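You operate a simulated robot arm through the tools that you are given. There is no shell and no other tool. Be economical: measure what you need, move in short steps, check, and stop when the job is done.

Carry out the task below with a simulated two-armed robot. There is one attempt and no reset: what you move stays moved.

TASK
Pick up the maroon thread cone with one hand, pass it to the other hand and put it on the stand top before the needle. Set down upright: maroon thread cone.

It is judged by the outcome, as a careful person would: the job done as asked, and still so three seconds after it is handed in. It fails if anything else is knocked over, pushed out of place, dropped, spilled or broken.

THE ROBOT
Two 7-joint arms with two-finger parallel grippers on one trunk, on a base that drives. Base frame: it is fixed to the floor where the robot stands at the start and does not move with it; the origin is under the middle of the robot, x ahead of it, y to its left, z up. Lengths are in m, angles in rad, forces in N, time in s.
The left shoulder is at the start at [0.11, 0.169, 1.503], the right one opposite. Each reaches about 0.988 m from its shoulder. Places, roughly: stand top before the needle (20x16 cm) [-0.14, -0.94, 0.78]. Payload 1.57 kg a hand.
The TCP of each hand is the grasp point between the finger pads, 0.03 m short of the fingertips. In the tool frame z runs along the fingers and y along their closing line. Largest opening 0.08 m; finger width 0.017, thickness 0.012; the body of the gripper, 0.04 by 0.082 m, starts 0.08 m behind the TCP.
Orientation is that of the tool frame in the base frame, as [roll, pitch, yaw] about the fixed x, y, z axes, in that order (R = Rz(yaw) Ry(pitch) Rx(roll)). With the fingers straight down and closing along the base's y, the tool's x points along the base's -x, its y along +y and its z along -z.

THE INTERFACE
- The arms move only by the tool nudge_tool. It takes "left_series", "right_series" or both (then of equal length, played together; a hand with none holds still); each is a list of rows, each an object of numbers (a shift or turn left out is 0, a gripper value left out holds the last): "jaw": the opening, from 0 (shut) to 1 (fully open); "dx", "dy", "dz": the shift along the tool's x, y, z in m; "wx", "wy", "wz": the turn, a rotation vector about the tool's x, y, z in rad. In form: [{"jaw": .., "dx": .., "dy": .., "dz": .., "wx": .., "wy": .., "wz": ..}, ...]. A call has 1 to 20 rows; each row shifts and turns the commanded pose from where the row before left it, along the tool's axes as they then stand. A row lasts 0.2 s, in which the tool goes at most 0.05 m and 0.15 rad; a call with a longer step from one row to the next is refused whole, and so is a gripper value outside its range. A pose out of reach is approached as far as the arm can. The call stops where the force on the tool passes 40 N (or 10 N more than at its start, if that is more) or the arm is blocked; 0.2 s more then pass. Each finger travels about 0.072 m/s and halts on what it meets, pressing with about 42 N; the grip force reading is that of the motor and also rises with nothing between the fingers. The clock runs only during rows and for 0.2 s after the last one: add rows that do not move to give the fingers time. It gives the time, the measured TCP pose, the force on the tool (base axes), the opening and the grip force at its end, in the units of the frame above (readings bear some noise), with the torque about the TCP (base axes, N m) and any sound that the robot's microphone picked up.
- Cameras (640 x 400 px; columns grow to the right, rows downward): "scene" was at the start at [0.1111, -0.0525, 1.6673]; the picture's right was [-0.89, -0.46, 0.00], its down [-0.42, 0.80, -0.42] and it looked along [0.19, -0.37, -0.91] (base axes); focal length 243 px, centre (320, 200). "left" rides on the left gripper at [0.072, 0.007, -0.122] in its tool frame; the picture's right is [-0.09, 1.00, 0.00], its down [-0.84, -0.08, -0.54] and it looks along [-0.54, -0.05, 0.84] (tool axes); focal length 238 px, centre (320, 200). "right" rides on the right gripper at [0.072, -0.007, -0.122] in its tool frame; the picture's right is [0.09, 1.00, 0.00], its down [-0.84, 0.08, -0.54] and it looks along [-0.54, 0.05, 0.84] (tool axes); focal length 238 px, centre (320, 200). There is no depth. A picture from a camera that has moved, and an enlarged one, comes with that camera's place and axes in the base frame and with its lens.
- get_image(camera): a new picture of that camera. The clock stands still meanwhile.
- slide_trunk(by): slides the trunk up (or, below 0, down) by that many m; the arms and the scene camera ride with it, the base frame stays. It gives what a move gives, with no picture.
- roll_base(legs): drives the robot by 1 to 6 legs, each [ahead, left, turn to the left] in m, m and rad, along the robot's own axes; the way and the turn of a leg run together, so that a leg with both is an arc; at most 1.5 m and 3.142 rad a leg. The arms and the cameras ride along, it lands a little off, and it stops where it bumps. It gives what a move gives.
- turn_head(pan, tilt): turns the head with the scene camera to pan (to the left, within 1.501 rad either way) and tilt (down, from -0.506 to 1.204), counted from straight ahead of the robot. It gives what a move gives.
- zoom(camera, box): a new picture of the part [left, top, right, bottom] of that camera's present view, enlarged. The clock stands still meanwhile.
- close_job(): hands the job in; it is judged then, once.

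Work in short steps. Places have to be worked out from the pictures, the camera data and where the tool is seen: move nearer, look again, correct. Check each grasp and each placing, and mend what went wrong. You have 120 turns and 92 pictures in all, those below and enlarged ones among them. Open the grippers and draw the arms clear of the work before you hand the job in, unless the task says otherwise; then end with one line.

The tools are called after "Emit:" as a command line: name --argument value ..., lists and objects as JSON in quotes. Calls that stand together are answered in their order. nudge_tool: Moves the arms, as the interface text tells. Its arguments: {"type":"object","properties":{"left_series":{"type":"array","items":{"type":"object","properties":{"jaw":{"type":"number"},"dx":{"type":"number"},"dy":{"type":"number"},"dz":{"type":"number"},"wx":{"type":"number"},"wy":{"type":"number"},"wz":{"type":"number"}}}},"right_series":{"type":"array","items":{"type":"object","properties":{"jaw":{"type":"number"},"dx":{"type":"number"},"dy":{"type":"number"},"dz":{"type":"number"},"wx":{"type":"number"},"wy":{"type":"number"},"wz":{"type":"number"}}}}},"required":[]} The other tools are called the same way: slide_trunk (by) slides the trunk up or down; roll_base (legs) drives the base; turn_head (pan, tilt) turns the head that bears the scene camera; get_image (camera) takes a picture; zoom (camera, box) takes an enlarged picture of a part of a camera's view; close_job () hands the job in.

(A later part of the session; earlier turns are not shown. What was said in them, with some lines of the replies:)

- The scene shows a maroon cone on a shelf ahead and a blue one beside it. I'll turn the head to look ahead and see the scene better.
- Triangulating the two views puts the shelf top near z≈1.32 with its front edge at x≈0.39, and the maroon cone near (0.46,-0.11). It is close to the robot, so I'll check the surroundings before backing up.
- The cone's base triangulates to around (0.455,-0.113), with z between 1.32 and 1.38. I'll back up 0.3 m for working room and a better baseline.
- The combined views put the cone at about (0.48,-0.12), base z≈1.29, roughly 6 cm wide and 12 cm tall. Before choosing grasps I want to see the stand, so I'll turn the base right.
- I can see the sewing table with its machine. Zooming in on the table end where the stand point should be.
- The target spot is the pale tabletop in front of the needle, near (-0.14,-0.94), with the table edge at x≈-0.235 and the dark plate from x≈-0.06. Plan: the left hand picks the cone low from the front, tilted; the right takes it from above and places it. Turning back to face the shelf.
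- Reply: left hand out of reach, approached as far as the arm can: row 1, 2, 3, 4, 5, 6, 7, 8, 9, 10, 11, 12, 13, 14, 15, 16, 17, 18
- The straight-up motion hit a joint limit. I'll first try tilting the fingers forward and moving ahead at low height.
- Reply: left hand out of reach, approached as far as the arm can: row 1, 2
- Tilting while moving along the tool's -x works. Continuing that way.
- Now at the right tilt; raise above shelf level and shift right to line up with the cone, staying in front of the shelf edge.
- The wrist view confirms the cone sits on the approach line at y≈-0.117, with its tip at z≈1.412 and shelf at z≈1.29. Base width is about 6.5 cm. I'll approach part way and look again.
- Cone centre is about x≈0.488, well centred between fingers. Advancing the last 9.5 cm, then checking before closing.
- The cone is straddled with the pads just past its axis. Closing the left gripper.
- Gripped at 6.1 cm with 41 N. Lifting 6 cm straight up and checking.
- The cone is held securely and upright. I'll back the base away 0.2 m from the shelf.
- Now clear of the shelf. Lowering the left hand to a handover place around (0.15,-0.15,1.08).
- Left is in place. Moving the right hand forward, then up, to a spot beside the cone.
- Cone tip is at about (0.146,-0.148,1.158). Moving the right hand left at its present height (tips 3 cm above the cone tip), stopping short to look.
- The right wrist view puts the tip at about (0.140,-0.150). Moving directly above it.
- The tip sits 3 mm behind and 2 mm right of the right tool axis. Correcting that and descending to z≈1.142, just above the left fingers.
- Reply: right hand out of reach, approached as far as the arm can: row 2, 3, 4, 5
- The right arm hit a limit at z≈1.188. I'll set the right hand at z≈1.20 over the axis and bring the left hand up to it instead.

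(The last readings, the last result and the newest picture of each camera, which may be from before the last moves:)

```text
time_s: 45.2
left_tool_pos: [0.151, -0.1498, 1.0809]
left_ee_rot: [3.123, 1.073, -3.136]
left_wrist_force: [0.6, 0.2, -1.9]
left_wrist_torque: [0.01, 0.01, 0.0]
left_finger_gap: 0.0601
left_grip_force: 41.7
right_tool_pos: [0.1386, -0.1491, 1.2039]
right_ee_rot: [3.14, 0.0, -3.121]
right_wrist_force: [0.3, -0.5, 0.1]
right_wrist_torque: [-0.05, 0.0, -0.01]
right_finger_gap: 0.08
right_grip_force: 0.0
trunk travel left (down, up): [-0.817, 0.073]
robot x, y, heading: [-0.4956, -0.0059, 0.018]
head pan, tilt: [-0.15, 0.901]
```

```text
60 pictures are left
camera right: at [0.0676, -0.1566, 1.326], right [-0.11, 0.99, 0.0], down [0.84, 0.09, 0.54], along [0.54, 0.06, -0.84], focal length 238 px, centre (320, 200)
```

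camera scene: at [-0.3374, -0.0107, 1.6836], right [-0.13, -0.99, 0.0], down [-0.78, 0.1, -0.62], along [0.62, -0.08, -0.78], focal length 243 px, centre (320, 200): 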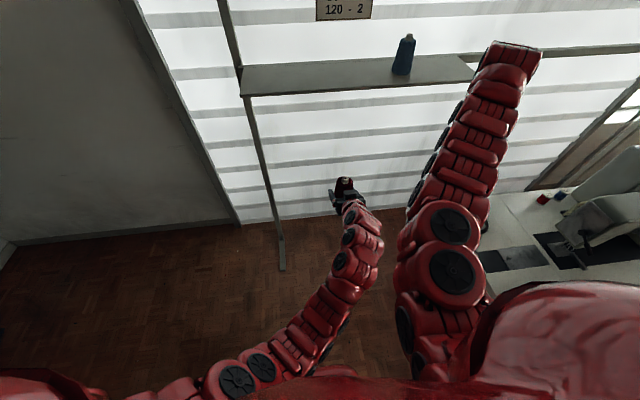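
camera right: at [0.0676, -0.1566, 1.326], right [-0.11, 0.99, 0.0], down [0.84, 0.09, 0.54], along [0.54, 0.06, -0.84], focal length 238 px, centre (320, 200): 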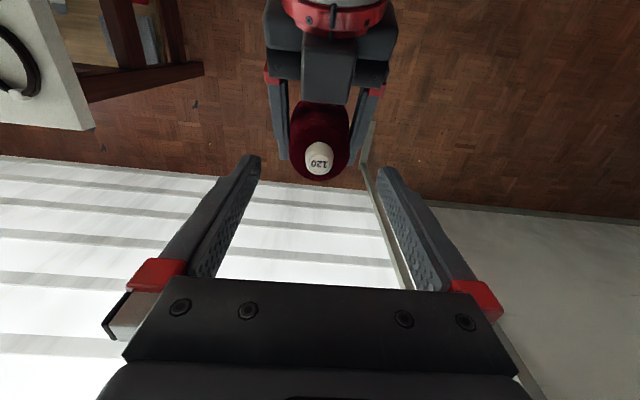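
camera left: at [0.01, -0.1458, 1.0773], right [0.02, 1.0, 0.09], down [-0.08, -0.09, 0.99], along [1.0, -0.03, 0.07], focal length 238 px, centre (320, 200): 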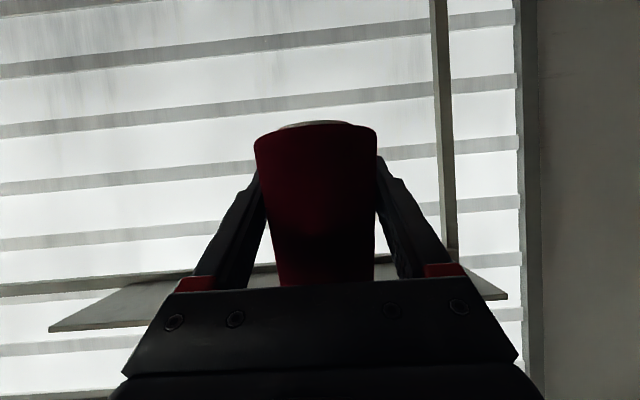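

Tip is centred within 2 mm. Raising the left hand 6 cm so the cone enters the right gripper.

Emit:
nudge_tool --left_series '[{"dx": -0.0137, "dz": -0.0074}, {"dx": -0.0137, "dz": -0.0074}, {"dx": -0.0137, "dz": -0.0074}, {"dx": -0.0137, "dz": -0.0074}, {}]'

Emit:
get_image --camera "right"

Emit:
get_image --camera "left"

```text
time_s: 46.4
left_tool_pos: [0.1516, -0.1512, 1.142]
left_ee_rot: [3.125, 1.075, -3.136]
left_wrist_force: [-0.3, -0.3, -1.5]
left_wrist_torque: [-0.01, -0.02, -0.06]
left_finger_gap: 0.06
left_grip_force: 42.1
right_tool_pos: [0.1391, -0.1495, 1.2033]
right_ee_rot: [3.141, -0.001, -3.121]
right_wrist_force: [0.6, 0.1, 0.4]
right_wrist_torque: [-0.03, 0.0, 0.08]
right_finger_gap: 0.0802
right_grip_force: 0.1
trunk travel left (down, up): [-0.817, 0.073]
robot x, y, heading: [-0.4969, -0.0022, 0.014]
head pan, tilt: [-0.15, 0.901]
```

```text
59 pictures are left
camera right: at [0.0673, -0.1567, 1.326], right [-0.11, 0.99, 0.0], down [0.84, 0.09, 0.54], along [0.54, 0.06, -0.84], focal length 238 px, centre (320, 200)
```

right: 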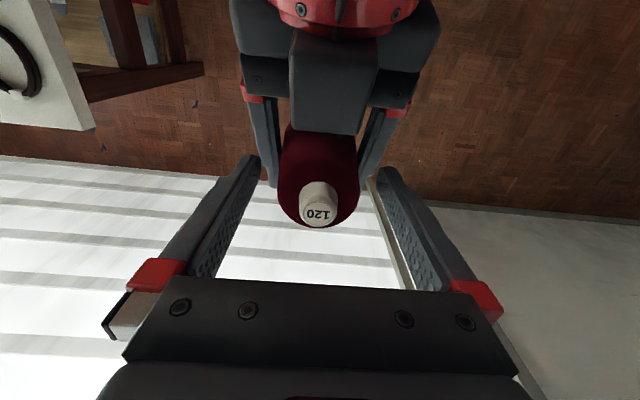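

```text
58 pictures are left
camera left: at [0.0118, -0.1459, 1.1381], right [0.02, 1.0, 0.09], down [-0.08, -0.09, 0.99], along [1.0, -0.03, 0.07], focal length 238 px, centre (320, 200)
```

left: 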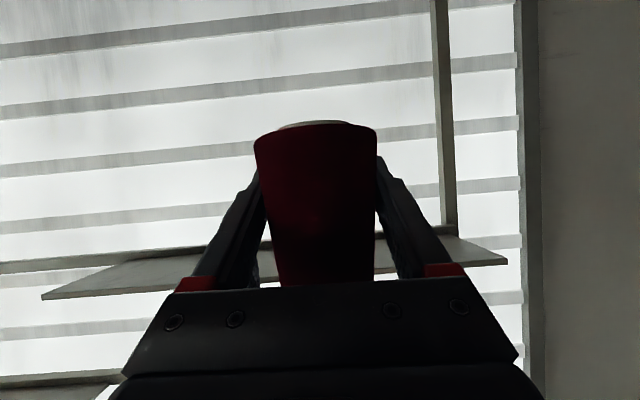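

I'll zoom in to judge how deep the cone sits between the right fingers.

Emit:
zoom --camera "right" --box '[240, 110, 400, 250]'

Emit:
turn_head --pan 0.35 --tilt 0.9

Emit:
get_image --camera "scene"

```text
2.86 times, centred on (320, 180) of right
camera zoom: at [0.0673, -0.1567, 1.326], right [-0.11, 0.99, 0.0], down [0.84, 0.09, 0.54], along [0.54, 0.06, -0.84], focal length 681 px, centre (320, 257)
```

zoom: 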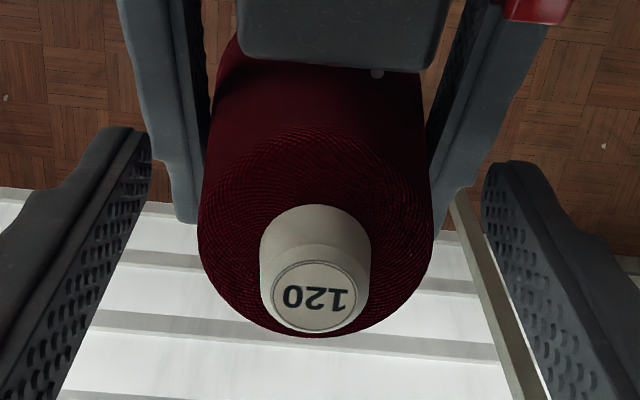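

```text
time_s: 47.3
left_tool_pos: [0.1529, -0.1492, 1.1423]
left_ee_rot: [3.125, 1.073, -3.137]
left_wrist_force: [-0.3, 0.3, -2.4]
left_wrist_torque: [0.03, 0.0, 0.01]
left_finger_gap: 0.0602
left_grip_force: 42.5
right_tool_pos: [0.1391, -0.1496, 1.2044]
right_ee_rot: [3.141, -0.003, -3.122]
right_wrist_force: [0.5, 1.1, 0.1]
right_wrist_torque: [-0.01, 0.02, 0.0]
right_finger_gap: 0.0802
right_grip_force: 0.0
trunk travel left (down, up): [-0.817, 0.073]
robot x, y, heading: [-0.4927, -0.0056, 0.021]
head pan, tilt: [0.351, 0.901]
```

```text
56 pictures are left
camera scene: at [-0.3422, 0.0264, 1.6837], right [0.36, -0.93, 0.0], down [-0.73, -0.28, -0.62], along [0.58, 0.22, -0.78], focal length 243 px, centre (320, 200)
```

scene: 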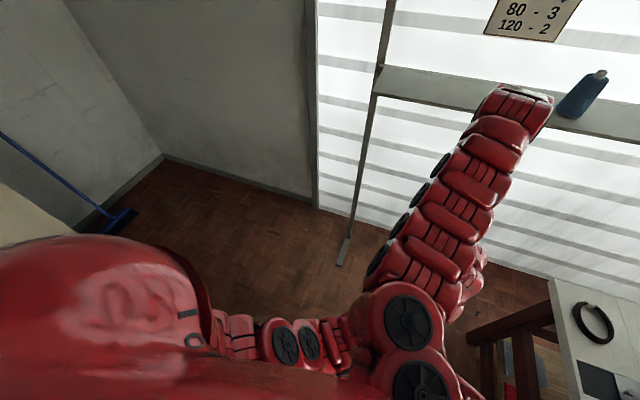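

Combining views, the cone axis is about 7–8 mm behind the right tool axis and its tip roughly 3 cm above the right TCP, so overlap with the pads is good. Shifting back 7 mm and closing the right gripper.

Emit:
nudge_tool --right_series '[{"dx": 0.007, "dy": -0.0015}, {}, {"jaw": 0.3}, {"jaw": 0.3}, {"jaw": 0.3}, {"jaw": 0.3}, {"jaw": 0.3}]'

Emit:
zoom --camera "right" --box '[240, 110, 400, 250]'

```text
time_s: 48.9
left_tool_pos: [0.153, -0.1486, 1.1418]
left_ee_rot: [3.123, 1.075, -3.136]
left_wrist_force: [-3.8, 4.4, 0.7]
left_wrist_torque: [-0.14, -0.08, -0.04]
left_finger_gap: 0.0602
left_grip_force: 42.2
right_tool_pos: [0.1392, -0.1498, 1.2034]
right_ee_rot: [-3.141, -0.001, -3.122]
right_wrist_force: [3.6, -4.9, -1.5]
right_wrist_torque: [-0.15, -0.15, -0.02]
right_finger_gap: 0.0536
right_grip_force: 41.6
right hand out of reach, approached as far as the arm can: row 1
trunk travel left (down, up): [-0.817, 0.073]
robot x, y, heading: [-0.4949, -0.0042, 0.016]
head pan, tilt: [0.351, 0.901]
```

```text
2.86 times, centred on (320, 180) of right
camera zoom: at [0.0672, -0.1569, 1.3261], right [-0.11, 0.99, 0.0], down [0.84, 0.09, 0.54], along [0.54, 0.06, -0.84], focal length 681 px, centre (320, 257)
```

zoom: 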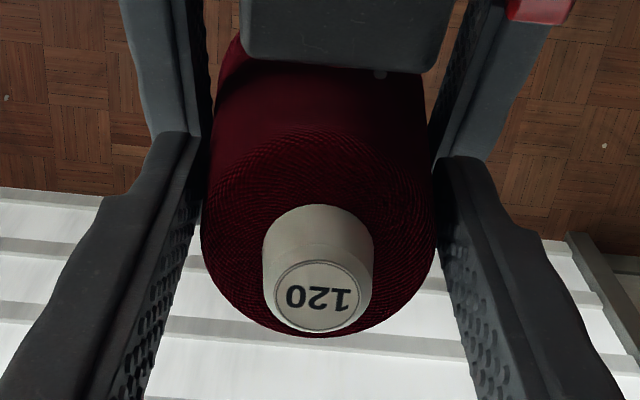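

The right arm couldn't shift back, so contact is a bit off-axis. I'll reopen the right, move the left hand forward 7 mm, and close again.

Emit:
nudge_tool --right_series '[{"jaw": 1.0}, {"jaw": 1.0}, {"jaw": 1.0}, {"jaw": 1.0}, {"jaw": 0.3}, {"jaw": 0.3}, {"jaw": 0.3}, {"jaw": 0.3}, {"jaw": 0.3}]' --left_series '[{}, {}, {"dx": -0.0033, "dz": 0.0062, "dy": 0.0015}, {}, {}, {}, {}, {}, {}]'

Emit:
zoom --camera "right" --box '[240, 110, 400, 250]'

```text
time_s: 50.9
left_tool_pos: [0.1601, -0.1486, 1.1415]
left_ee_rot: [3.125, 1.075, -3.136]
left_wrist_force: [2.2, -7.6, -2.3]
left_wrist_torque: [0.08, 0.06, -0.04]
left_finger_gap: 0.0601
left_grip_force: 42.5
right_tool_pos: [0.1388, -0.1478, 1.2042]
right_ee_rot: [3.139, -0.001, -3.121]
right_wrist_force: [-3.4, 5.8, 0.5]
right_wrist_torque: [0.29, 0.15, 0.24]
right_finger_gap: 0.0526
right_grip_force: 41.4
trunk travel left (down, up): [-0.817, 0.073]
robot x, y, heading: [-0.5003, -0.0035, 0.02]
head pan, tilt: [0.351, 0.901]
```

```text
2.86 times, centred on (320, 180) of right
camera zoom: at [0.0673, -0.1564, 1.3261], right [-0.11, 0.99, 0.0], down [0.84, 0.09, 0.54], along [0.54, 0.06, -0.84], focal length 681 px, centre (320, 257)
```

zoom: 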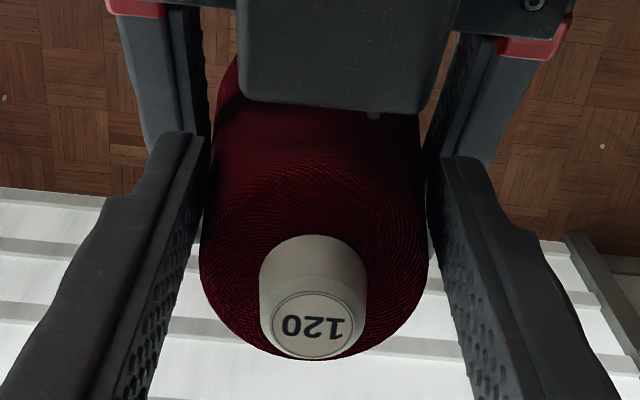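

The gap shrank and the parallax now says the axis is actually ~13 mm forward of the right pads, so my correction went the wrong way. Reopening and moving the left hand back 13 mm, then closing again.

Emit:
nudge_tool --right_series '[{"jaw": 1.0}, {"jaw": 1.0}, {"jaw": 1.0}, {"jaw": 1.0}, {"jaw": 1.0}, {"jaw": 1.0}]' --left_series '[{}, {}, {}, {"dx": 0.0062, "dz": -0.0114}, {}, {}]'

Emit:
zoom --camera "right" --box '[240, 110, 400, 250]'

```text
time_s: 52.3
left_tool_pos: [0.1465, -0.148, 1.1428]
left_ee_rot: [3.126, 1.075, -3.136]
left_wrist_force: [0.3, 0.3, -2.1]
left_wrist_torque: [0.01, -0.01, 0.02]
left_finger_gap: 0.0603
left_grip_force: 42.0
right_tool_pos: [0.139, -0.1496, 1.2031]
right_ee_rot: [-3.14, -0.003, -3.124]
right_wrist_force: [-0.8, -0.1, -0.1]
right_wrist_torque: [0.02, 0.01, 0.01]
right_finger_gap: 0.0801
right_grip_force: 0.0
trunk travel left (down, up): [-0.817, 0.073]
robot x, y, heading: [-0.4939, -0.0038, 0.019]
head pan, tilt: [0.351, 0.901]
```

```text
2.86 times, centred on (320, 180) of right
camera zoom: at [0.0673, -0.1567, 1.326], right [-0.11, 0.99, 0.0], down [0.84, 0.09, 0.54], along [0.54, 0.06, -0.84], focal length 681 px, centre (320, 257)
```

zoom: 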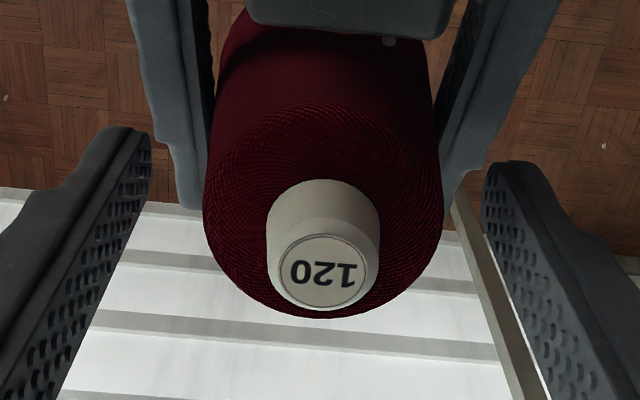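

The tip now projects onto the right tool axis within a few mm. Closing the right gripper.

Emit:
nudge_tool --right_series '[{"jaw": 0.3}, {"jaw": 0.3}, {"jaw": 0.3}, {"jaw": 0.3}, {"jaw": 0.3}]'

Emit:
get_image --camera "right"

```text
time_s: 53.5
left_tool_pos: [0.1465, -0.1482, 1.1426]
left_ee_rot: [3.125, 1.076, -3.137]
left_wrist_force: [0.0, -3.6, -0.3]
left_wrist_torque: [-0.02, 0.02, 0.05]
left_finger_gap: 0.0599
left_grip_force: 42.0
right_tool_pos: [0.1398, -0.1489, 1.2046]
right_ee_rot: [-3.141, -0.001, -3.121]
right_wrist_force: [-0.3, 2.5, -0.1]
right_wrist_torque: [0.21, -0.03, -0.03]
right_finger_gap: 0.0536
right_grip_force: 42.4
trunk travel left (down, up): [-0.817, 0.073]
robot x, y, heading: [-0.4955, -0.0062, 0.016]
head pan, tilt: [0.351, 0.901]
```

```text
52 pictures are left
camera right: at [0.0672, -0.1565, 1.3261], right [-0.11, 0.99, 0.0], down [0.84, 0.09, 0.54], along [0.54, 0.06, -0.84], focal length 238 px, centre (320, 200)
```

right: 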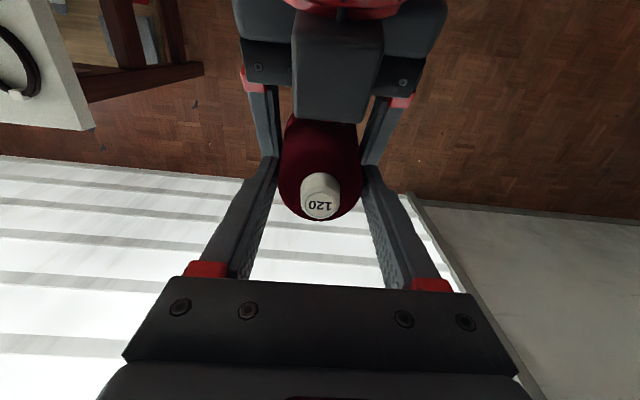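

Right grip holds at 42 N with balanced forces. Opening the left and withdrawing it horizontally backward.

Emit:
nudge_tool --left_series '[{"jaw": 1.0}, {"jaw": 1.0}, {"jaw": 1.0}, {"jaw": 1.0}, {"dx": 0.0095, "dz": -0.0176}, {"dx": 0.0095, "dz": -0.0176}, {"dx": 0.0095, "dz": -0.0176}, {"dx": 0.0095, "dz": -0.0176}, {}]'

Emit:
get_image --camera "right"

Emit:
get_image --camera "left"

```text
time_s: 55.5
left_tool_pos: [0.067, -0.1504, 1.1422]
left_ee_rot: [3.124, 1.076, -3.137]
left_wrist_force: [-0.5, -0.1, 0.6]
left_wrist_torque: [0.03, 0.0, 0.02]
left_finger_gap: 0.0802
left_grip_force: 0.1
right_tool_pos: [0.1396, -0.1487, 1.2027]
right_ee_rot: [3.142, 0.0, -3.121]
right_wrist_force: [0.4, 0.4, 0.0]
right_wrist_torque: [-0.03, 0.02, 0.03]
right_finger_gap: 0.0536
right_grip_force: 41.8
trunk travel left (down, up): [-0.817, 0.073]
robot x, y, heading: [-0.4949, -0.0055, 0.019]
head pan, tilt: [0.351, 0.901]
```

```text
51 pictures are left
camera right: at [0.0676, -0.1567, 1.3259], right [-0.11, 0.99, 0.0], down [0.84, 0.09, 0.54], along [0.54, 0.06, -0.84], focal length 238 px, centre (320, 200)
```

right: 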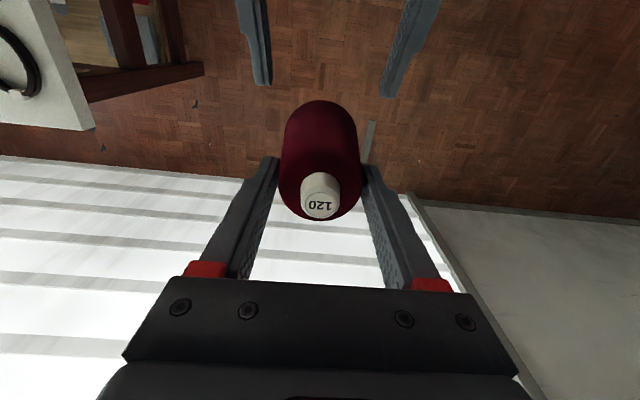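

```text
50 pictures are left
camera left: at [-0.0733, -0.1466, 1.1378], right [0.02, 1.0, 0.09], down [-0.08, -0.09, 0.99], along [1.0, -0.03, 0.07], focal length 238 px, centre (320, 200)
```

left: 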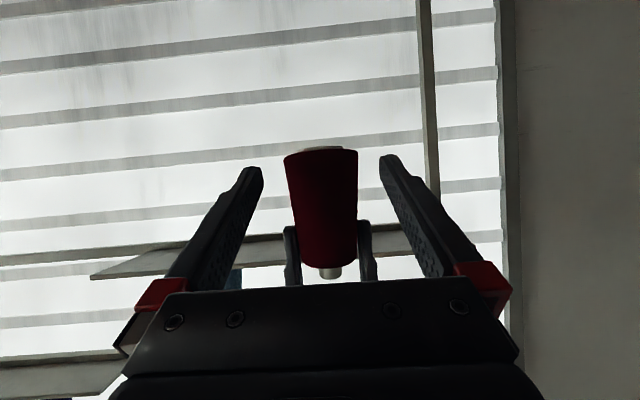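

Handover is done: the right hand holds the cone upright, base about 9.5 cm below its TCP. Moving the left hand off to the left and down, then looking toward the table for the drive.

Emit:
nudge_tool --left_series '[{"dx": 0.02, "dz": -0.03}, {"dx": 0.03, "dz": -0.01, "dy": 0.02}, {"dx": 0.03, "dy": 0.035}, {"dx": 0.025, "dy": 0.04}, {"dx": 0.02, "dy": 0.04}, {"dy": 0.045}, {"dy": 0.045}, {}]'

Emit:
turn_head --pan -1.0 --tilt 0.6

Emit:
get_image --camera "scene"

```text
time_s: 57.3
left_tool_pos: [-0.0303, -0.0006, 1.0439]
left_ee_rot: [3.134, 1.076, -3.13]
left_wrist_force: [-0.3, 0.7, 0.1]
left_wrist_torque: [0.02, -0.01, 0.01]
left_finger_gap: 0.08
left_grip_force: 0.1
left hand out of reach, approached as far as the arm can: row 6, 7
right_tool_pos: [0.1387, -0.1481, 1.203]
right_ee_rot: [-3.141, -0.003, -3.122]
right_wrist_force: [0.0, 1.1, 0.1]
right_wrist_torque: [-0.02, -0.03, -0.01]
right_finger_gap: 0.0535
right_grip_force: 41.5
trunk travel left (down, up): [-0.817, 0.073]
robot x, y, heading: [-0.4929, -0.0049, 0.015]
head pan, tilt: [0.351, 0.901]
```

```text
time_s: 58.8
left_tool_pos: [-0.0303, -0.0001, 1.0434]
left_ee_rot: [3.133, 1.074, -3.131]
left_wrist_force: [0.1, 0.0, -1.1]
left_wrist_torque: [-0.01, 0.0, 0.01]
left_finger_gap: 0.08
left_grip_force: 0.1
right_tool_pos: [0.1376, -0.15, 1.2038]
right_ee_rot: [3.141, -0.001, -3.122]
right_wrist_force: [0.5, 0.0, -0.6]
right_wrist_torque: [0.02, -0.01, 0.04]
right_finger_gap: 0.0536
right_grip_force: 42.2
trunk travel left (down, up): [-0.817, 0.073]
robot x, y, heading: [-0.496, -0.0059, 0.02]
head pan, tilt: [-1.0, 0.6]
```

```text
49 pictures are left
camera scene: at [-0.3633, -0.0741, 1.7084], right [-0.83, -0.56, 0.0], down [-0.32, 0.47, -0.82], along [0.46, -0.69, -0.57], focal length 243 px, centre (320, 200)
```

scene: 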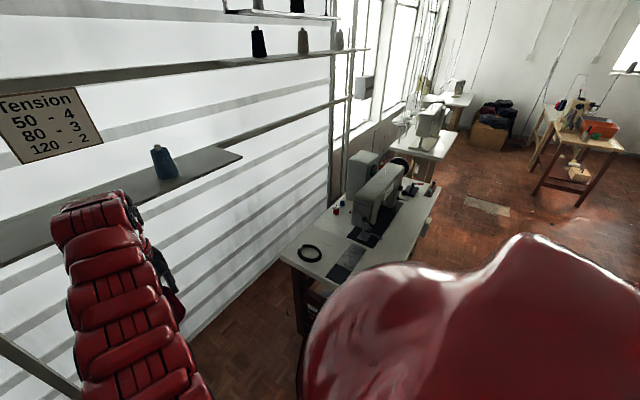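

The way along the operator's side looks open. I'll tuck the left hand back to a fingers-down pose nearer the body so it clears the table later.

Emit:
nudge_tool --left_series '[{"wy": 0.12, "dx": 0.03}, {"wy": 0.12, "dx": 0.03}, {"wy": 0.12, "dx": 0.03}, {"wy": 0.12, "dx": 0.02}, {"wy": 0.12, "dx": 0.02}, {"wy": 0.12}, {"wy": 0.1}, {"wy": 0.1}, {"wy": 0.1}, {}]'

Emit:
roll_base --legs '[[-0.3, 0, -0.02]]'

Emit:
get_image --camera "right"

Emit:
get_image --camera "scene"

```text
time_s: 61.0
left_tool_pos: [-0.112, -0.0052, 0.9421]
left_ee_rot: [3.133, 0.054, -3.119]
left_wrist_force: [0.4, 0.3, 0.0]
left_wrist_torque: [0.01, -0.02, -0.01]
left_finger_gap: 0.0799
left_grip_force: 0.0
left hand out of reach, approached as far as the arm can: row 4
right_tool_pos: [0.1378, -0.1491, 1.204]
right_ee_rot: [3.141, -0.002, -3.124]
right_wrist_force: [0.6, 0.7, -0.3]
right_wrist_torque: [-0.01, -0.01, -0.01]
right_finger_gap: 0.0536
right_grip_force: 42.3
trunk travel left (down, up): [-0.817, 0.073]
robot x, y, heading: [-0.4966, -0.003, 0.021]
head pan, tilt: [-1.0, 0.6]
```

```text
time_s: 63.0
left_tool_pos: [-0.404, -0.016, 0.9428]
left_ee_rot: [3.132, 0.054, 3.141]
left_wrist_force: [0.0, 0.1, 0.3]
left_wrist_torque: [-0.05, 0.01, 0.02]
left_finger_gap: 0.08
left_grip_force: 0.0
right_tool_pos: [-0.1568, -0.166, 1.2031]
right_ee_rot: [-3.141, -0.002, 3.141]
right_wrist_force: [0.1, 0.1, 0.0]
right_wrist_torque: [-0.01, 0.02, -0.01]
right_finger_gap: 0.0535
right_grip_force: 41.6
trunk travel left (down, up): [-0.817, 0.073]
robot x, y, heading: [-0.7893, -0.0052, -0.003]
head pan, tilt: [-1.0, 0.6]
```

```text
48 pictures are left
camera right: at [-0.2288, -0.1713, 1.3257], right [-0.09, 1.0, 0.0], down [0.84, 0.08, 0.54], along [0.54, 0.05, -0.84], focal length 238 px, centre (320, 200)
```

right: 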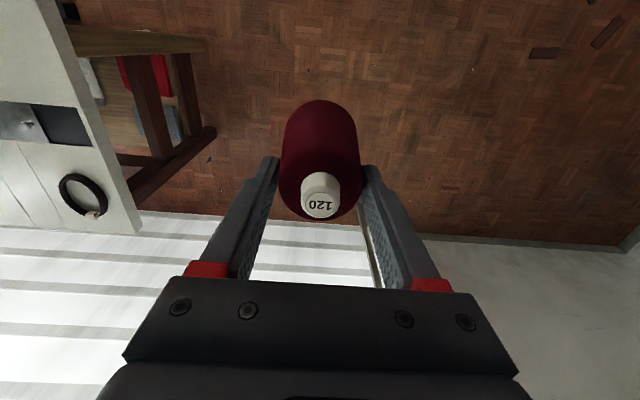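

```text
47 pictures are left
camera scene: at [-0.6573, -0.0795, 1.7083], right [-0.84, -0.54, 0.0], down [-0.31, 0.48, -0.82], along [0.44, -0.69, -0.57], focal length 243 px, centre (320, 200)
```

scene: 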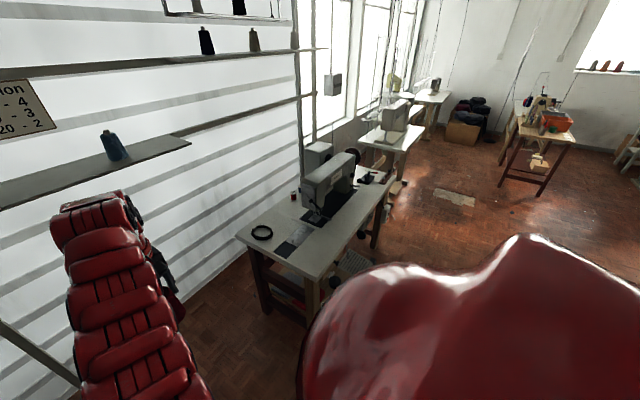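

Backing slightly more then strafing right 0.45 m, with the cone carried above table height.

Emit:
roll_base --legs '[[-0.12, 0, 0], [0, -0.45, 0]]'

Emit:
get_image --camera "scene"

Emit:
get_image --camera "right"

```text
time_s: 66.6
left_tool_pos: [-0.5265, -0.4636, 0.9423]
left_ee_rot: [3.132, 0.055, 3.136]
left_wrist_force: [-0.7, -0.1, 0.4]
left_wrist_torque: [0.01, -0.03, -0.04]
left_finger_gap: 0.0802
left_grip_force: 0.1
right_tool_pos: [-0.2798, -0.6138, 1.2049]
right_ee_rot: [3.14, -0.003, 3.136]
right_wrist_force: [0.5, 0.0, -1.7]
right_wrist_torque: [0.01, 0.01, 0.0]
right_finger_gap: 0.0536
right_grip_force: 42.0
trunk travel left (down, up): [-0.817, 0.073]
robot x, y, heading: [-0.9106, -0.4498, -0.01]
head pan, tilt: [-1.0, 0.6]
```

```text
46 pictures are left
camera scene: at [-0.7802, -0.5255, 1.7085], right [-0.84, -0.53, 0.0], down [-0.3, 0.48, -0.83], along [0.44, -0.7, -0.56], focal length 243 px, centre (320, 200)
```

scene: 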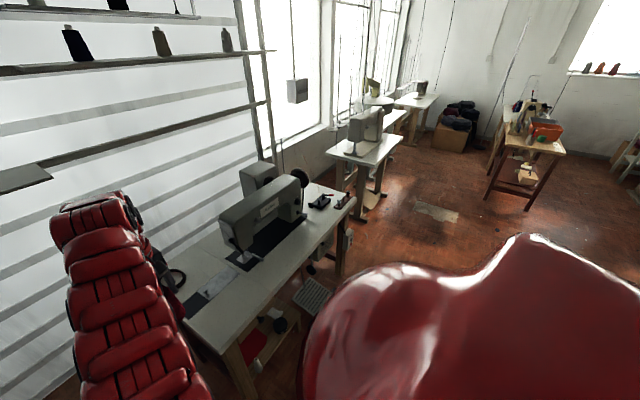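

```text
45 pictures are left
camera right: at [-0.3518, -0.6193, 1.3262], right [-0.09, 1.0, 0.0], down [0.84, 0.07, 0.54], along [0.54, 0.05, -0.84], focal length 238 px, centre (320, 200)
```

right: 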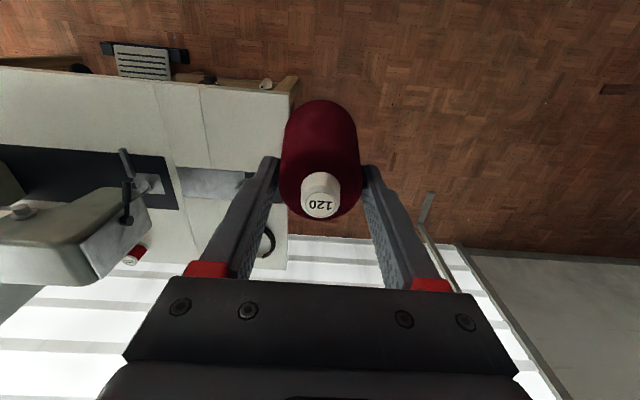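

From this view the plain tabletop runs from the edge at x≈-0.26 to the dark bed at x≈-0.10, so I'll aim for (-0.15,-0.935). Strafing right 0.32 m, then forward 0.13 m, still high.

Emit:
roll_base --legs '[[0, -0.318, 0.01], [0.13, 0, 0]]'

Emit:
get_image --camera "right"

Emit:
turn_head --pan -0.7 --tilt 0.9

Emit:
get_image --camera "scene"

```text
time_s: 69.6
left_tool_pos: [-0.3979, -0.7756, 0.9429]
left_ee_rot: [3.132, 0.056, -3.138]
left_wrist_force: [0.2, 0.7, 0.0]
left_wrist_torque: [0.01, -0.02, -0.03]
left_finger_gap: 0.08
left_grip_force: 0.1
right_tool_pos: [-0.1504, -0.9232, 1.2044]
right_ee_rot: [-3.141, 0.0, -3.139]
right_wrist_force: [0.2, 0.1, -0.9]
right_wrist_torque: [0.0, -0.01, 0.0]
right_finger_gap: 0.0537
right_grip_force: 41.8
trunk travel left (down, up): [-0.817, 0.073]
robot x, y, heading: [-0.7793, -0.768, 0.003]
head pan, tilt: [-1.0, 0.6]
```

```text
44 pictures are left
camera right: at [-0.2229, -0.9298, 1.3268], right [-0.1, 1.0, 0.0], down [0.84, 0.08, 0.54], along [0.54, 0.05, -0.84], focal length 238 px, centre (320, 200)
```

right: 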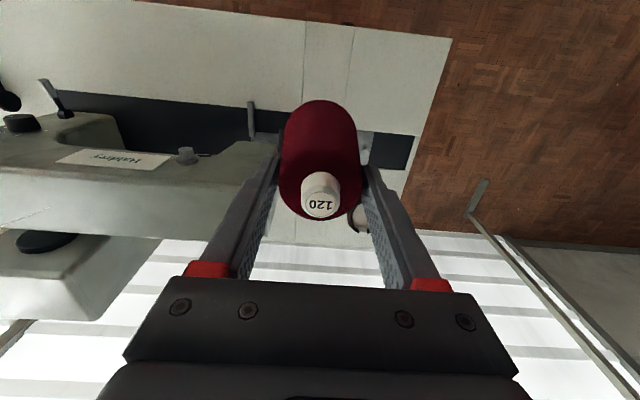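

```text
time_s: 70.4
left_tool_pos: [-0.3969, -0.7751, 0.9425]
left_ee_rot: [3.133, 0.056, -3.139]
left_wrist_force: [0.2, -0.5, -0.2]
left_wrist_torque: [-0.02, 0.0, 0.03]
left_finger_gap: 0.0802
left_grip_force: 0.0
right_tool_pos: [-0.1497, -0.9242, 1.2025]
right_ee_rot: [3.141, -0.004, -3.138]
right_wrist_force: [0.9, 0.9, -1.3]
right_wrist_torque: [0.0, -0.01, 0.01]
right_finger_gap: 0.0535
right_grip_force: 42.1
trunk travel left (down, up): [-0.817, 0.073]
robot x, y, heading: [-0.7824, -0.7688, 0.007]
head pan, tilt: [-0.7, 0.901]
```

```text
43 pictures are left
camera scene: at [-0.6402, -0.8145, 1.6837], right [-0.64, -0.77, 0.0], down [-0.6, 0.5, -0.62], along [0.48, -0.4, -0.78], focal length 243 px, centre (320, 200)
```

scene: 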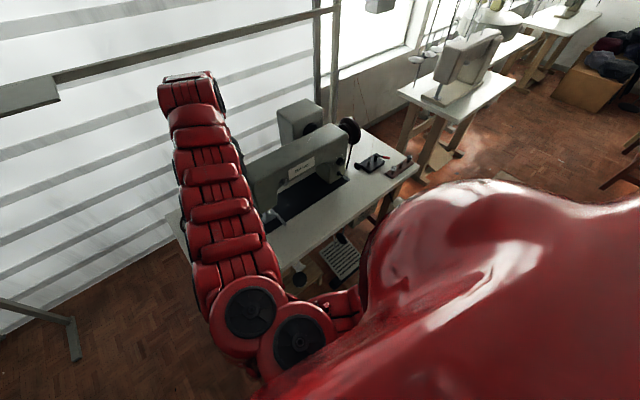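

At (-0.150,-0.924), well over the plain tabletop and clear of the machine head. Lowering the trunk 0.28 m, leaving about 4–5 cm, then checking.

Emit:
slide_trunk --by -0.28

Emit:
get_image --camera "right"

Emit:
get_image --camera "scene"

Emit:
get_image --camera "left"

```text
time_s: 73.2
left_tool_pos: [-0.3984, -0.7754, 0.6631]
left_ee_rot: [3.134, 0.054, -3.138]
left_wrist_force: [-0.4, -0.2, -0.4]
left_wrist_torque: [0.0, -0.01, -0.01]
left_finger_gap: 0.0799
left_grip_force: 0.0
right_tool_pos: [-0.1504, -0.9234, 0.9236]
right_ee_rot: [3.141, -0.003, -3.138]
right_wrist_force: [0.2, 0.3, -1.2]
right_wrist_torque: [-0.02, -0.01, 0.0]
right_finger_gap: 0.0536
right_grip_force: 42.1
trunk travel left (down, up): [-0.537, 0.353]
robot x, y, heading: [-0.781, -0.7652, 0.004]
head pan, tilt: [-0.7, 0.901]
```

```text
42 pictures are left
camera right: at [-0.2216, -0.9298, 1.0463], right [-0.1, 1.0, 0.0], down [0.84, 0.08, 0.54], along [0.54, 0.05, -0.84], focal length 238 px, centre (320, 200)
```

right: 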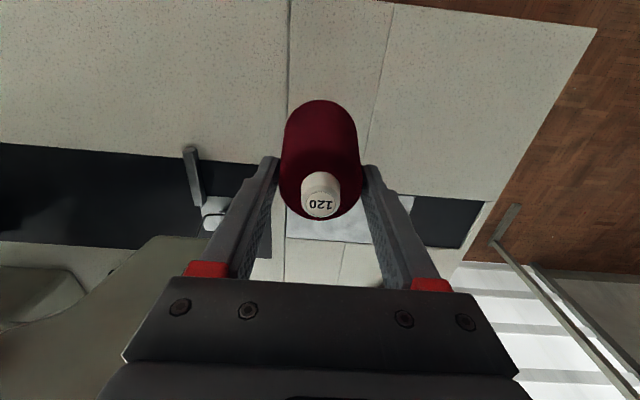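

```text
41 pictures are left
camera scene: at [-0.641, -0.8144, 1.4037], right [-0.64, -0.77, 0.0], down [-0.6, 0.5, -0.62], along [0.48, -0.4, -0.78], focal length 243 px, centre (320, 200)
```

scene: 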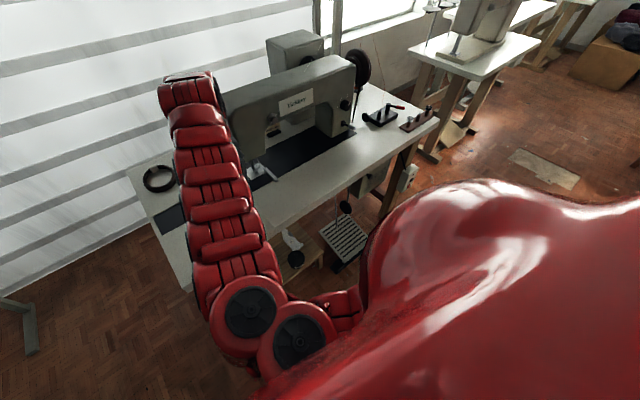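

```text
40 pictures are left
camera left: at [-0.4754, -0.7703, 0.7813], right [0.09, 1.0, 0.01], down [0.81, -0.08, 0.59], along [0.58, -0.04, -0.81], focal length 238 px, centre (320, 200)
```

left: 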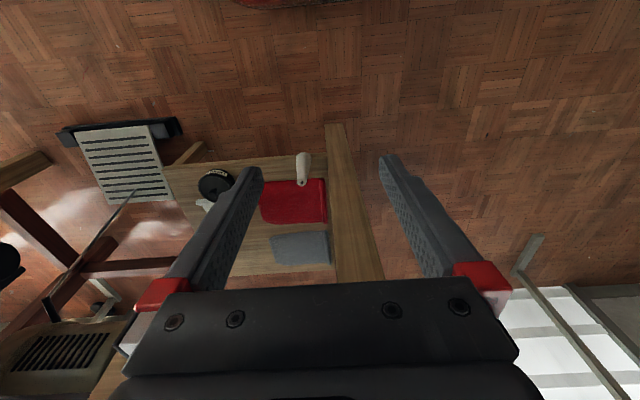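

Everything is aligned. Lowering a further 3.5 cm, then creeping.

Emit:
slide_trunk --by -0.035

Emit:
get_image --camera "right"

```text
time_s: 74.0
left_tool_pos: [-0.398, -0.7754, 0.6272]
left_ee_rot: [3.136, 0.055, -3.138]
left_wrist_force: [-0.2, -0.1, -1.3]
left_wrist_torque: [0.05, 0.01, -0.01]
left_finger_gap: 0.0799
left_grip_force: 0.1
right_tool_pos: [-0.1509, -0.9235, 0.8897]
right_ee_rot: [3.141, -0.002, -3.139]
right_wrist_force: [-0.5, -0.5, -0.7]
right_wrist_torque: [0.02, -0.01, -0.01]
right_finger_gap: 0.0534
right_grip_force: 42.2
trunk travel left (down, up): [-0.502, 0.388]
robot x, y, heading: [-0.7846, -0.7656, 0.001]
head pan, tilt: [-0.7, 0.901]
```

```text
39 pictures are left
camera right: at [-0.2218, -0.9297, 1.0113], right [-0.1, 1.0, 0.0], down [0.84, 0.08, 0.54], along [0.54, 0.05, -0.84], focal length 238 px, centre (320, 200)
```

right: 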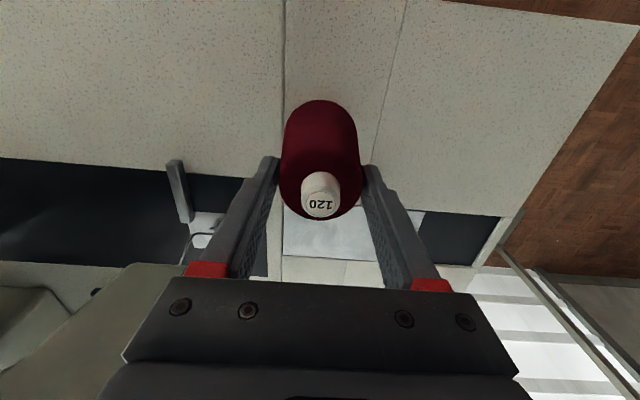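

Still in free air (no load change). Creeping down by 6 mm steps.

Emit:
slide_trunk --by -0.006

Emit:
slide_trunk --by -0.004

```text
time_s: 74.5
left_tool_pos: [-0.397, -0.7757, 0.6221]
left_ee_rot: [3.134, 0.053, -3.137]
left_wrist_force: [0.7, 0.1, -0.1]
left_wrist_torque: [0.01, -0.01, -0.03]
left_finger_gap: 0.0799
left_grip_force: 0.0
right_tool_pos: [-0.1506, -0.9241, 0.8814]
right_ee_rot: [3.141, -0.002, -3.136]
right_wrist_force: [0.0, 0.3, -1.0]
right_wrist_torque: [0.0, -0.04, 0.01]
right_finger_gap: 0.0534
right_grip_force: 41.5
trunk travel left (down, up): [-0.496, 0.394]
robot x, y, heading: [-0.7802, -0.7699, -0.001]
head pan, tilt: [-0.7, 0.901]
```

```text
time_s: 75.1
left_tool_pos: [-0.399, -0.7767, 0.6173]
left_ee_rot: [3.133, 0.056, -3.137]
left_wrist_force: [0.4, 0.0, 0.8]
left_wrist_torque: [-0.02, -0.02, 0.02]
left_finger_gap: 0.0799
left_grip_force: 0.1
right_tool_pos: [-0.1497, -0.9238, 0.8787]
right_ee_rot: [-3.141, -0.001, -3.138]
right_wrist_force: [0.2, 0.3, -1.2]
right_wrist_torque: [0.0, -0.03, 0.01]
right_finger_gap: 0.0532
right_grip_force: 42.4
trunk travel left (down, up): [-0.492, 0.398]
robot x, y, heading: [-0.7834, -0.7668, 0.003]
head pan, tilt: [-0.7, 0.901]
```

No contact yet at z=0.879. Continuing in 3 mm steps.

Emit:
slide_trunk --by -0.003

Emit:
slide_trunk --by -0.003

Emit:
get_image --camera "right"

```text
time_s: 75.6
left_tool_pos: [-0.3977, -0.7748, 0.6139]
left_ee_rot: [3.133, 0.054, -3.138]
left_wrist_force: [-0.7, 0.9, -0.9]
left_wrist_torque: [0.01, -0.01, 0.0]
left_finger_gap: 0.0801
left_grip_force: 0.1
right_tool_pos: [-0.1496, -0.9244, 0.8761]
right_ee_rot: [3.141, -0.001, -3.139]
right_wrist_force: [-0.5, 0.2, -1.9]
right_wrist_torque: [0.0, -0.02, -0.01]
right_finger_gap: 0.0534
right_grip_force: 41.3
trunk travel left (down, up): [-0.489, 0.401]
robot x, y, heading: [-0.7839, -0.7654, 0.005]
head pan, tilt: [-0.7, 0.901]
```

```text
time_s: 76.1
left_tool_pos: [-0.3982, -0.7766, 0.6123]
left_ee_rot: [3.133, 0.056, -3.139]
left_wrist_force: [-0.1, 0.6, -0.1]
left_wrist_torque: [0.02, 0.02, 0.01]
left_finger_gap: 0.08
left_grip_force: 0.1
right_tool_pos: [-0.1505, -0.9232, 0.8758]
right_ee_rot: [-3.141, 0.004, -3.138]
right_wrist_force: [4.4, -2.5, 27.2]
right_wrist_torque: [-0.12, 0.04, 0.0]
right_finger_gap: 0.0536
right_grip_force: 42.5
trunk travel left (down, up): [-0.486, 0.404]
robot x, y, heading: [-0.7769, -0.7683, 0.004]
head pan, tilt: [-0.7, 0.901]
```

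```text
38 pictures are left
camera right: at [-0.2229, -0.9295, 0.9976], right [-0.1, 1.0, 0.0], down [0.83, 0.08, 0.55], along [0.54, 0.05, -0.84], focal length 238 px, centre (320, 200)
```

right: 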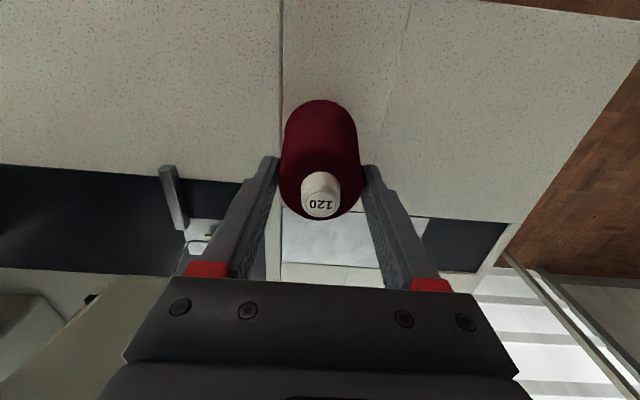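

Contact: 27 N upward, as expected at z≈0.876. Relaxing 2 mm to take off the pressing force, then opening.

Emit:
slide_trunk --by 0.002

Emit:
nudge_tool --right_series '[{"jaw": 0.75}, {"jaw": 0.85}, {"jaw": 1.0}, {"jaw": 1.0}, {"jaw": 1.0}]'

Emit:
get_image --camera "right"

```text
time_s: 76.6
left_tool_pos: [-0.3983, -0.775, 0.6143]
left_ee_rot: [3.133, 0.054, -3.139]
left_wrist_force: [0.3, -0.4, 0.4]
left_wrist_torque: [-0.01, -0.01, -0.02]
left_finger_gap: 0.0802
left_grip_force: 0.0
right_tool_pos: [-0.1503, -0.9242, 0.8754]
right_ee_rot: [3.141, -0.001, -3.137]
right_wrist_force: [8.7, -2.6, 19.4]
right_wrist_torque: [-0.14, -0.44, -0.01]
right_finger_gap: 0.0532
right_grip_force: 41.9
trunk travel left (down, up): [-0.488, 0.402]
robot x, y, heading: [-0.7829, -0.765, 0.001]
head pan, tilt: [-0.7, 0.901]
```

```text
time_s: 77.8
left_tool_pos: [-0.3976, -0.7764, 0.6134]
left_ee_rot: [3.131, 0.054, -3.138]
left_wrist_force: [-0.2, -0.2, 0.6]
left_wrist_torque: [0.0, 0.01, -0.01]
left_finger_gap: 0.0797
left_grip_force: 0.2
right_tool_pos: [-0.1504, -0.924, 0.875]
right_ee_rot: [3.141, -0.001, -3.137]
right_wrist_force: [0.1, -0.9, -0.2]
right_wrist_torque: [0.0, 0.02, 0.02]
right_finger_gap: 0.08
right_grip_force: 0.0
trunk travel left (down, up): [-0.488, 0.402]
robot x, y, heading: [-0.7813, -0.7663, -0.001]
head pan, tilt: [-0.7, 0.901]
```

```text
37 pictures are left
camera right: at [-0.2217, -0.9297, 0.9972], right [-0.1, 1.0, 0.0], down [0.84, 0.08, 0.54], along [0.54, 0.05, -0.84], focal length 238 px, centre (320, 200)
```

right: 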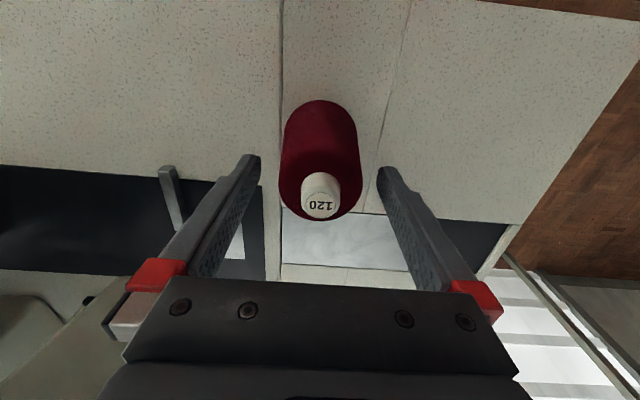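

The cone stands free and upright. Raising the trunk to lift the open hand straight off it.

Emit:
slide_trunk --by 0.2

Emit:
get_image --camera "right"

```text
time_s: 80.0
left_tool_pos: [-0.3973, -0.7758, 0.8132]
left_ee_rot: [3.131, 0.053, -3.138]
left_wrist_force: [0.0, -0.4, 0.6]
left_wrist_torque: [0.01, -0.04, -0.02]
left_finger_gap: 0.0801
left_grip_force: 0.1
right_tool_pos: [-0.149, -0.9228, 1.0744]
right_ee_rot: [3.14, -0.001, -3.138]
right_wrist_force: [-0.4, 0.3, -1.0]
right_wrist_torque: [0.03, -0.06, 0.02]
right_finger_gap: 0.0798
right_grip_force: 0.0
trunk travel left (down, up): [-0.688, 0.202]
robot x, y, heading: [-0.7845, -0.7674, 0.006]
head pan, tilt: [-0.7, 0.901]
```

```text
36 pictures are left
camera right: at [-0.2215, -0.9297, 1.1971], right [-0.1, 1.0, 0.0], down [0.84, 0.08, 0.54], along [0.54, 0.05, -0.84], focal length 238 px, centre (320, 200)
```

right: 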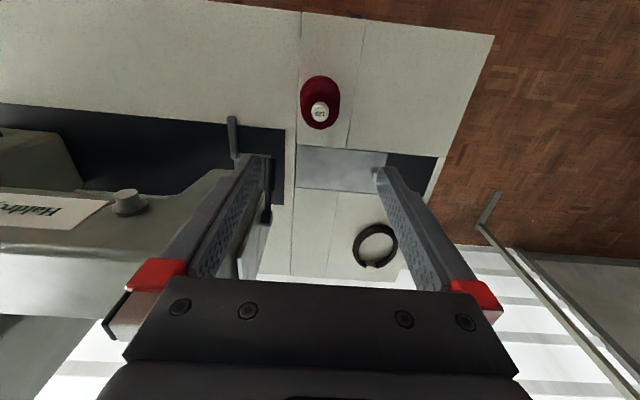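

The cone is standing upright on the tabletop, and nothing else moved. Backing the robot away so the arms are clear, then a last check.

Emit:
roll_base --legs '[[-0.3, 0, 0]]'

Emit:
turn_head --pan -0.5 --tilt 0.6

Emit:
get_image --camera "scene"

Emit:
get_image --camera "right"

```text
time_s: 82.1
left_tool_pos: [-0.6998, -0.7752, 0.8136]
left_ee_rot: [3.134, 0.054, -3.14]
left_wrist_force: [-0.2, 0.0, -0.1]
left_wrist_torque: [0.01, -0.03, -0.01]
left_finger_gap: 0.08
left_grip_force: 0.1
right_tool_pos: [-0.4498, -0.9246, 1.0753]
right_ee_rot: [3.141, -0.001, -3.139]
right_wrist_force: [-0.2, -0.8, 0.3]
right_wrist_torque: [0.01, -0.02, -0.01]
right_finger_gap: 0.08
right_grip_force: 0.2
trunk travel left (down, up): [-0.688, 0.202]
robot x, y, heading: [-1.0826, -0.7668, 0.001]
head pan, tilt: [-0.7, 0.901]
```

```text
time_s: 82.9
left_tool_pos: [-0.6988, -0.7776, 0.8138]
left_ee_rot: [3.133, 0.055, -3.138]
left_wrist_force: [-0.6, -0.3, 0.1]
left_wrist_torque: [0.0, -0.02, 0.0]
left_finger_gap: 0.0799
left_grip_force: 0.1
right_tool_pos: [-0.4513, -0.9237, 1.0746]
right_ee_rot: [3.141, 0.0, -3.138]
right_wrist_force: [-0.5, -0.5, 0.5]
right_wrist_torque: [0.01, 0.01, 0.0]
right_finger_gap: 0.0799
right_grip_force: 0.0
trunk travel left (down, up): [-0.688, 0.202]
robot x, y, heading: [-1.0854, -0.7669, 0.005]
head pan, tilt: [-0.499, 0.6]
```

```text
35 pictures are left
camera scene: at [-0.9219, -0.809, 1.5794], right [-0.48, -0.88, 0.0], down [-0.5, 0.27, -0.82], along [0.72, -0.39, -0.57], focal length 243 px, centre (320, 200)
```

scene: 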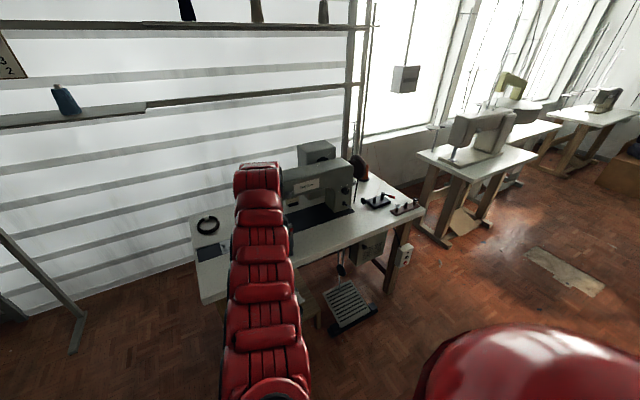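

```text
34 pictures are left
camera right: at [-0.5225, -0.9309, 1.1972], right [-0.1, 1.0, 0.0], down [0.84, 0.08, 0.54], along [0.54, 0.05, -0.84], focal length 238 px, centre (320, 200)
```

right: 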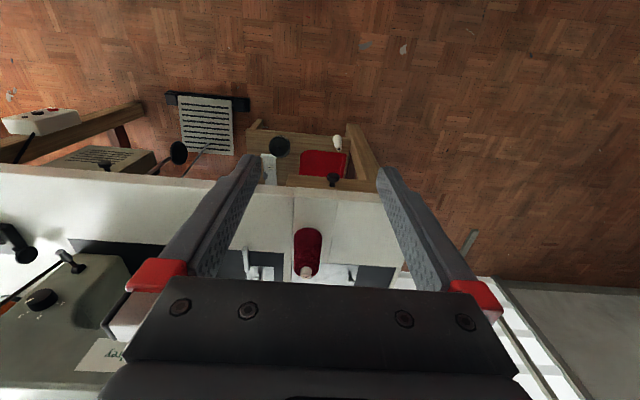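

The cone stands upright on the tabletop before the needle, the grippers are open and both arms are clear. Handing in.

Emit:
close_job

```text
The job is handed in.
```

The maroon cone was picked up with the left hand, passed to the right hand and set upright on the stand top before the needle; both arms are clear and nothing else was disturbed.
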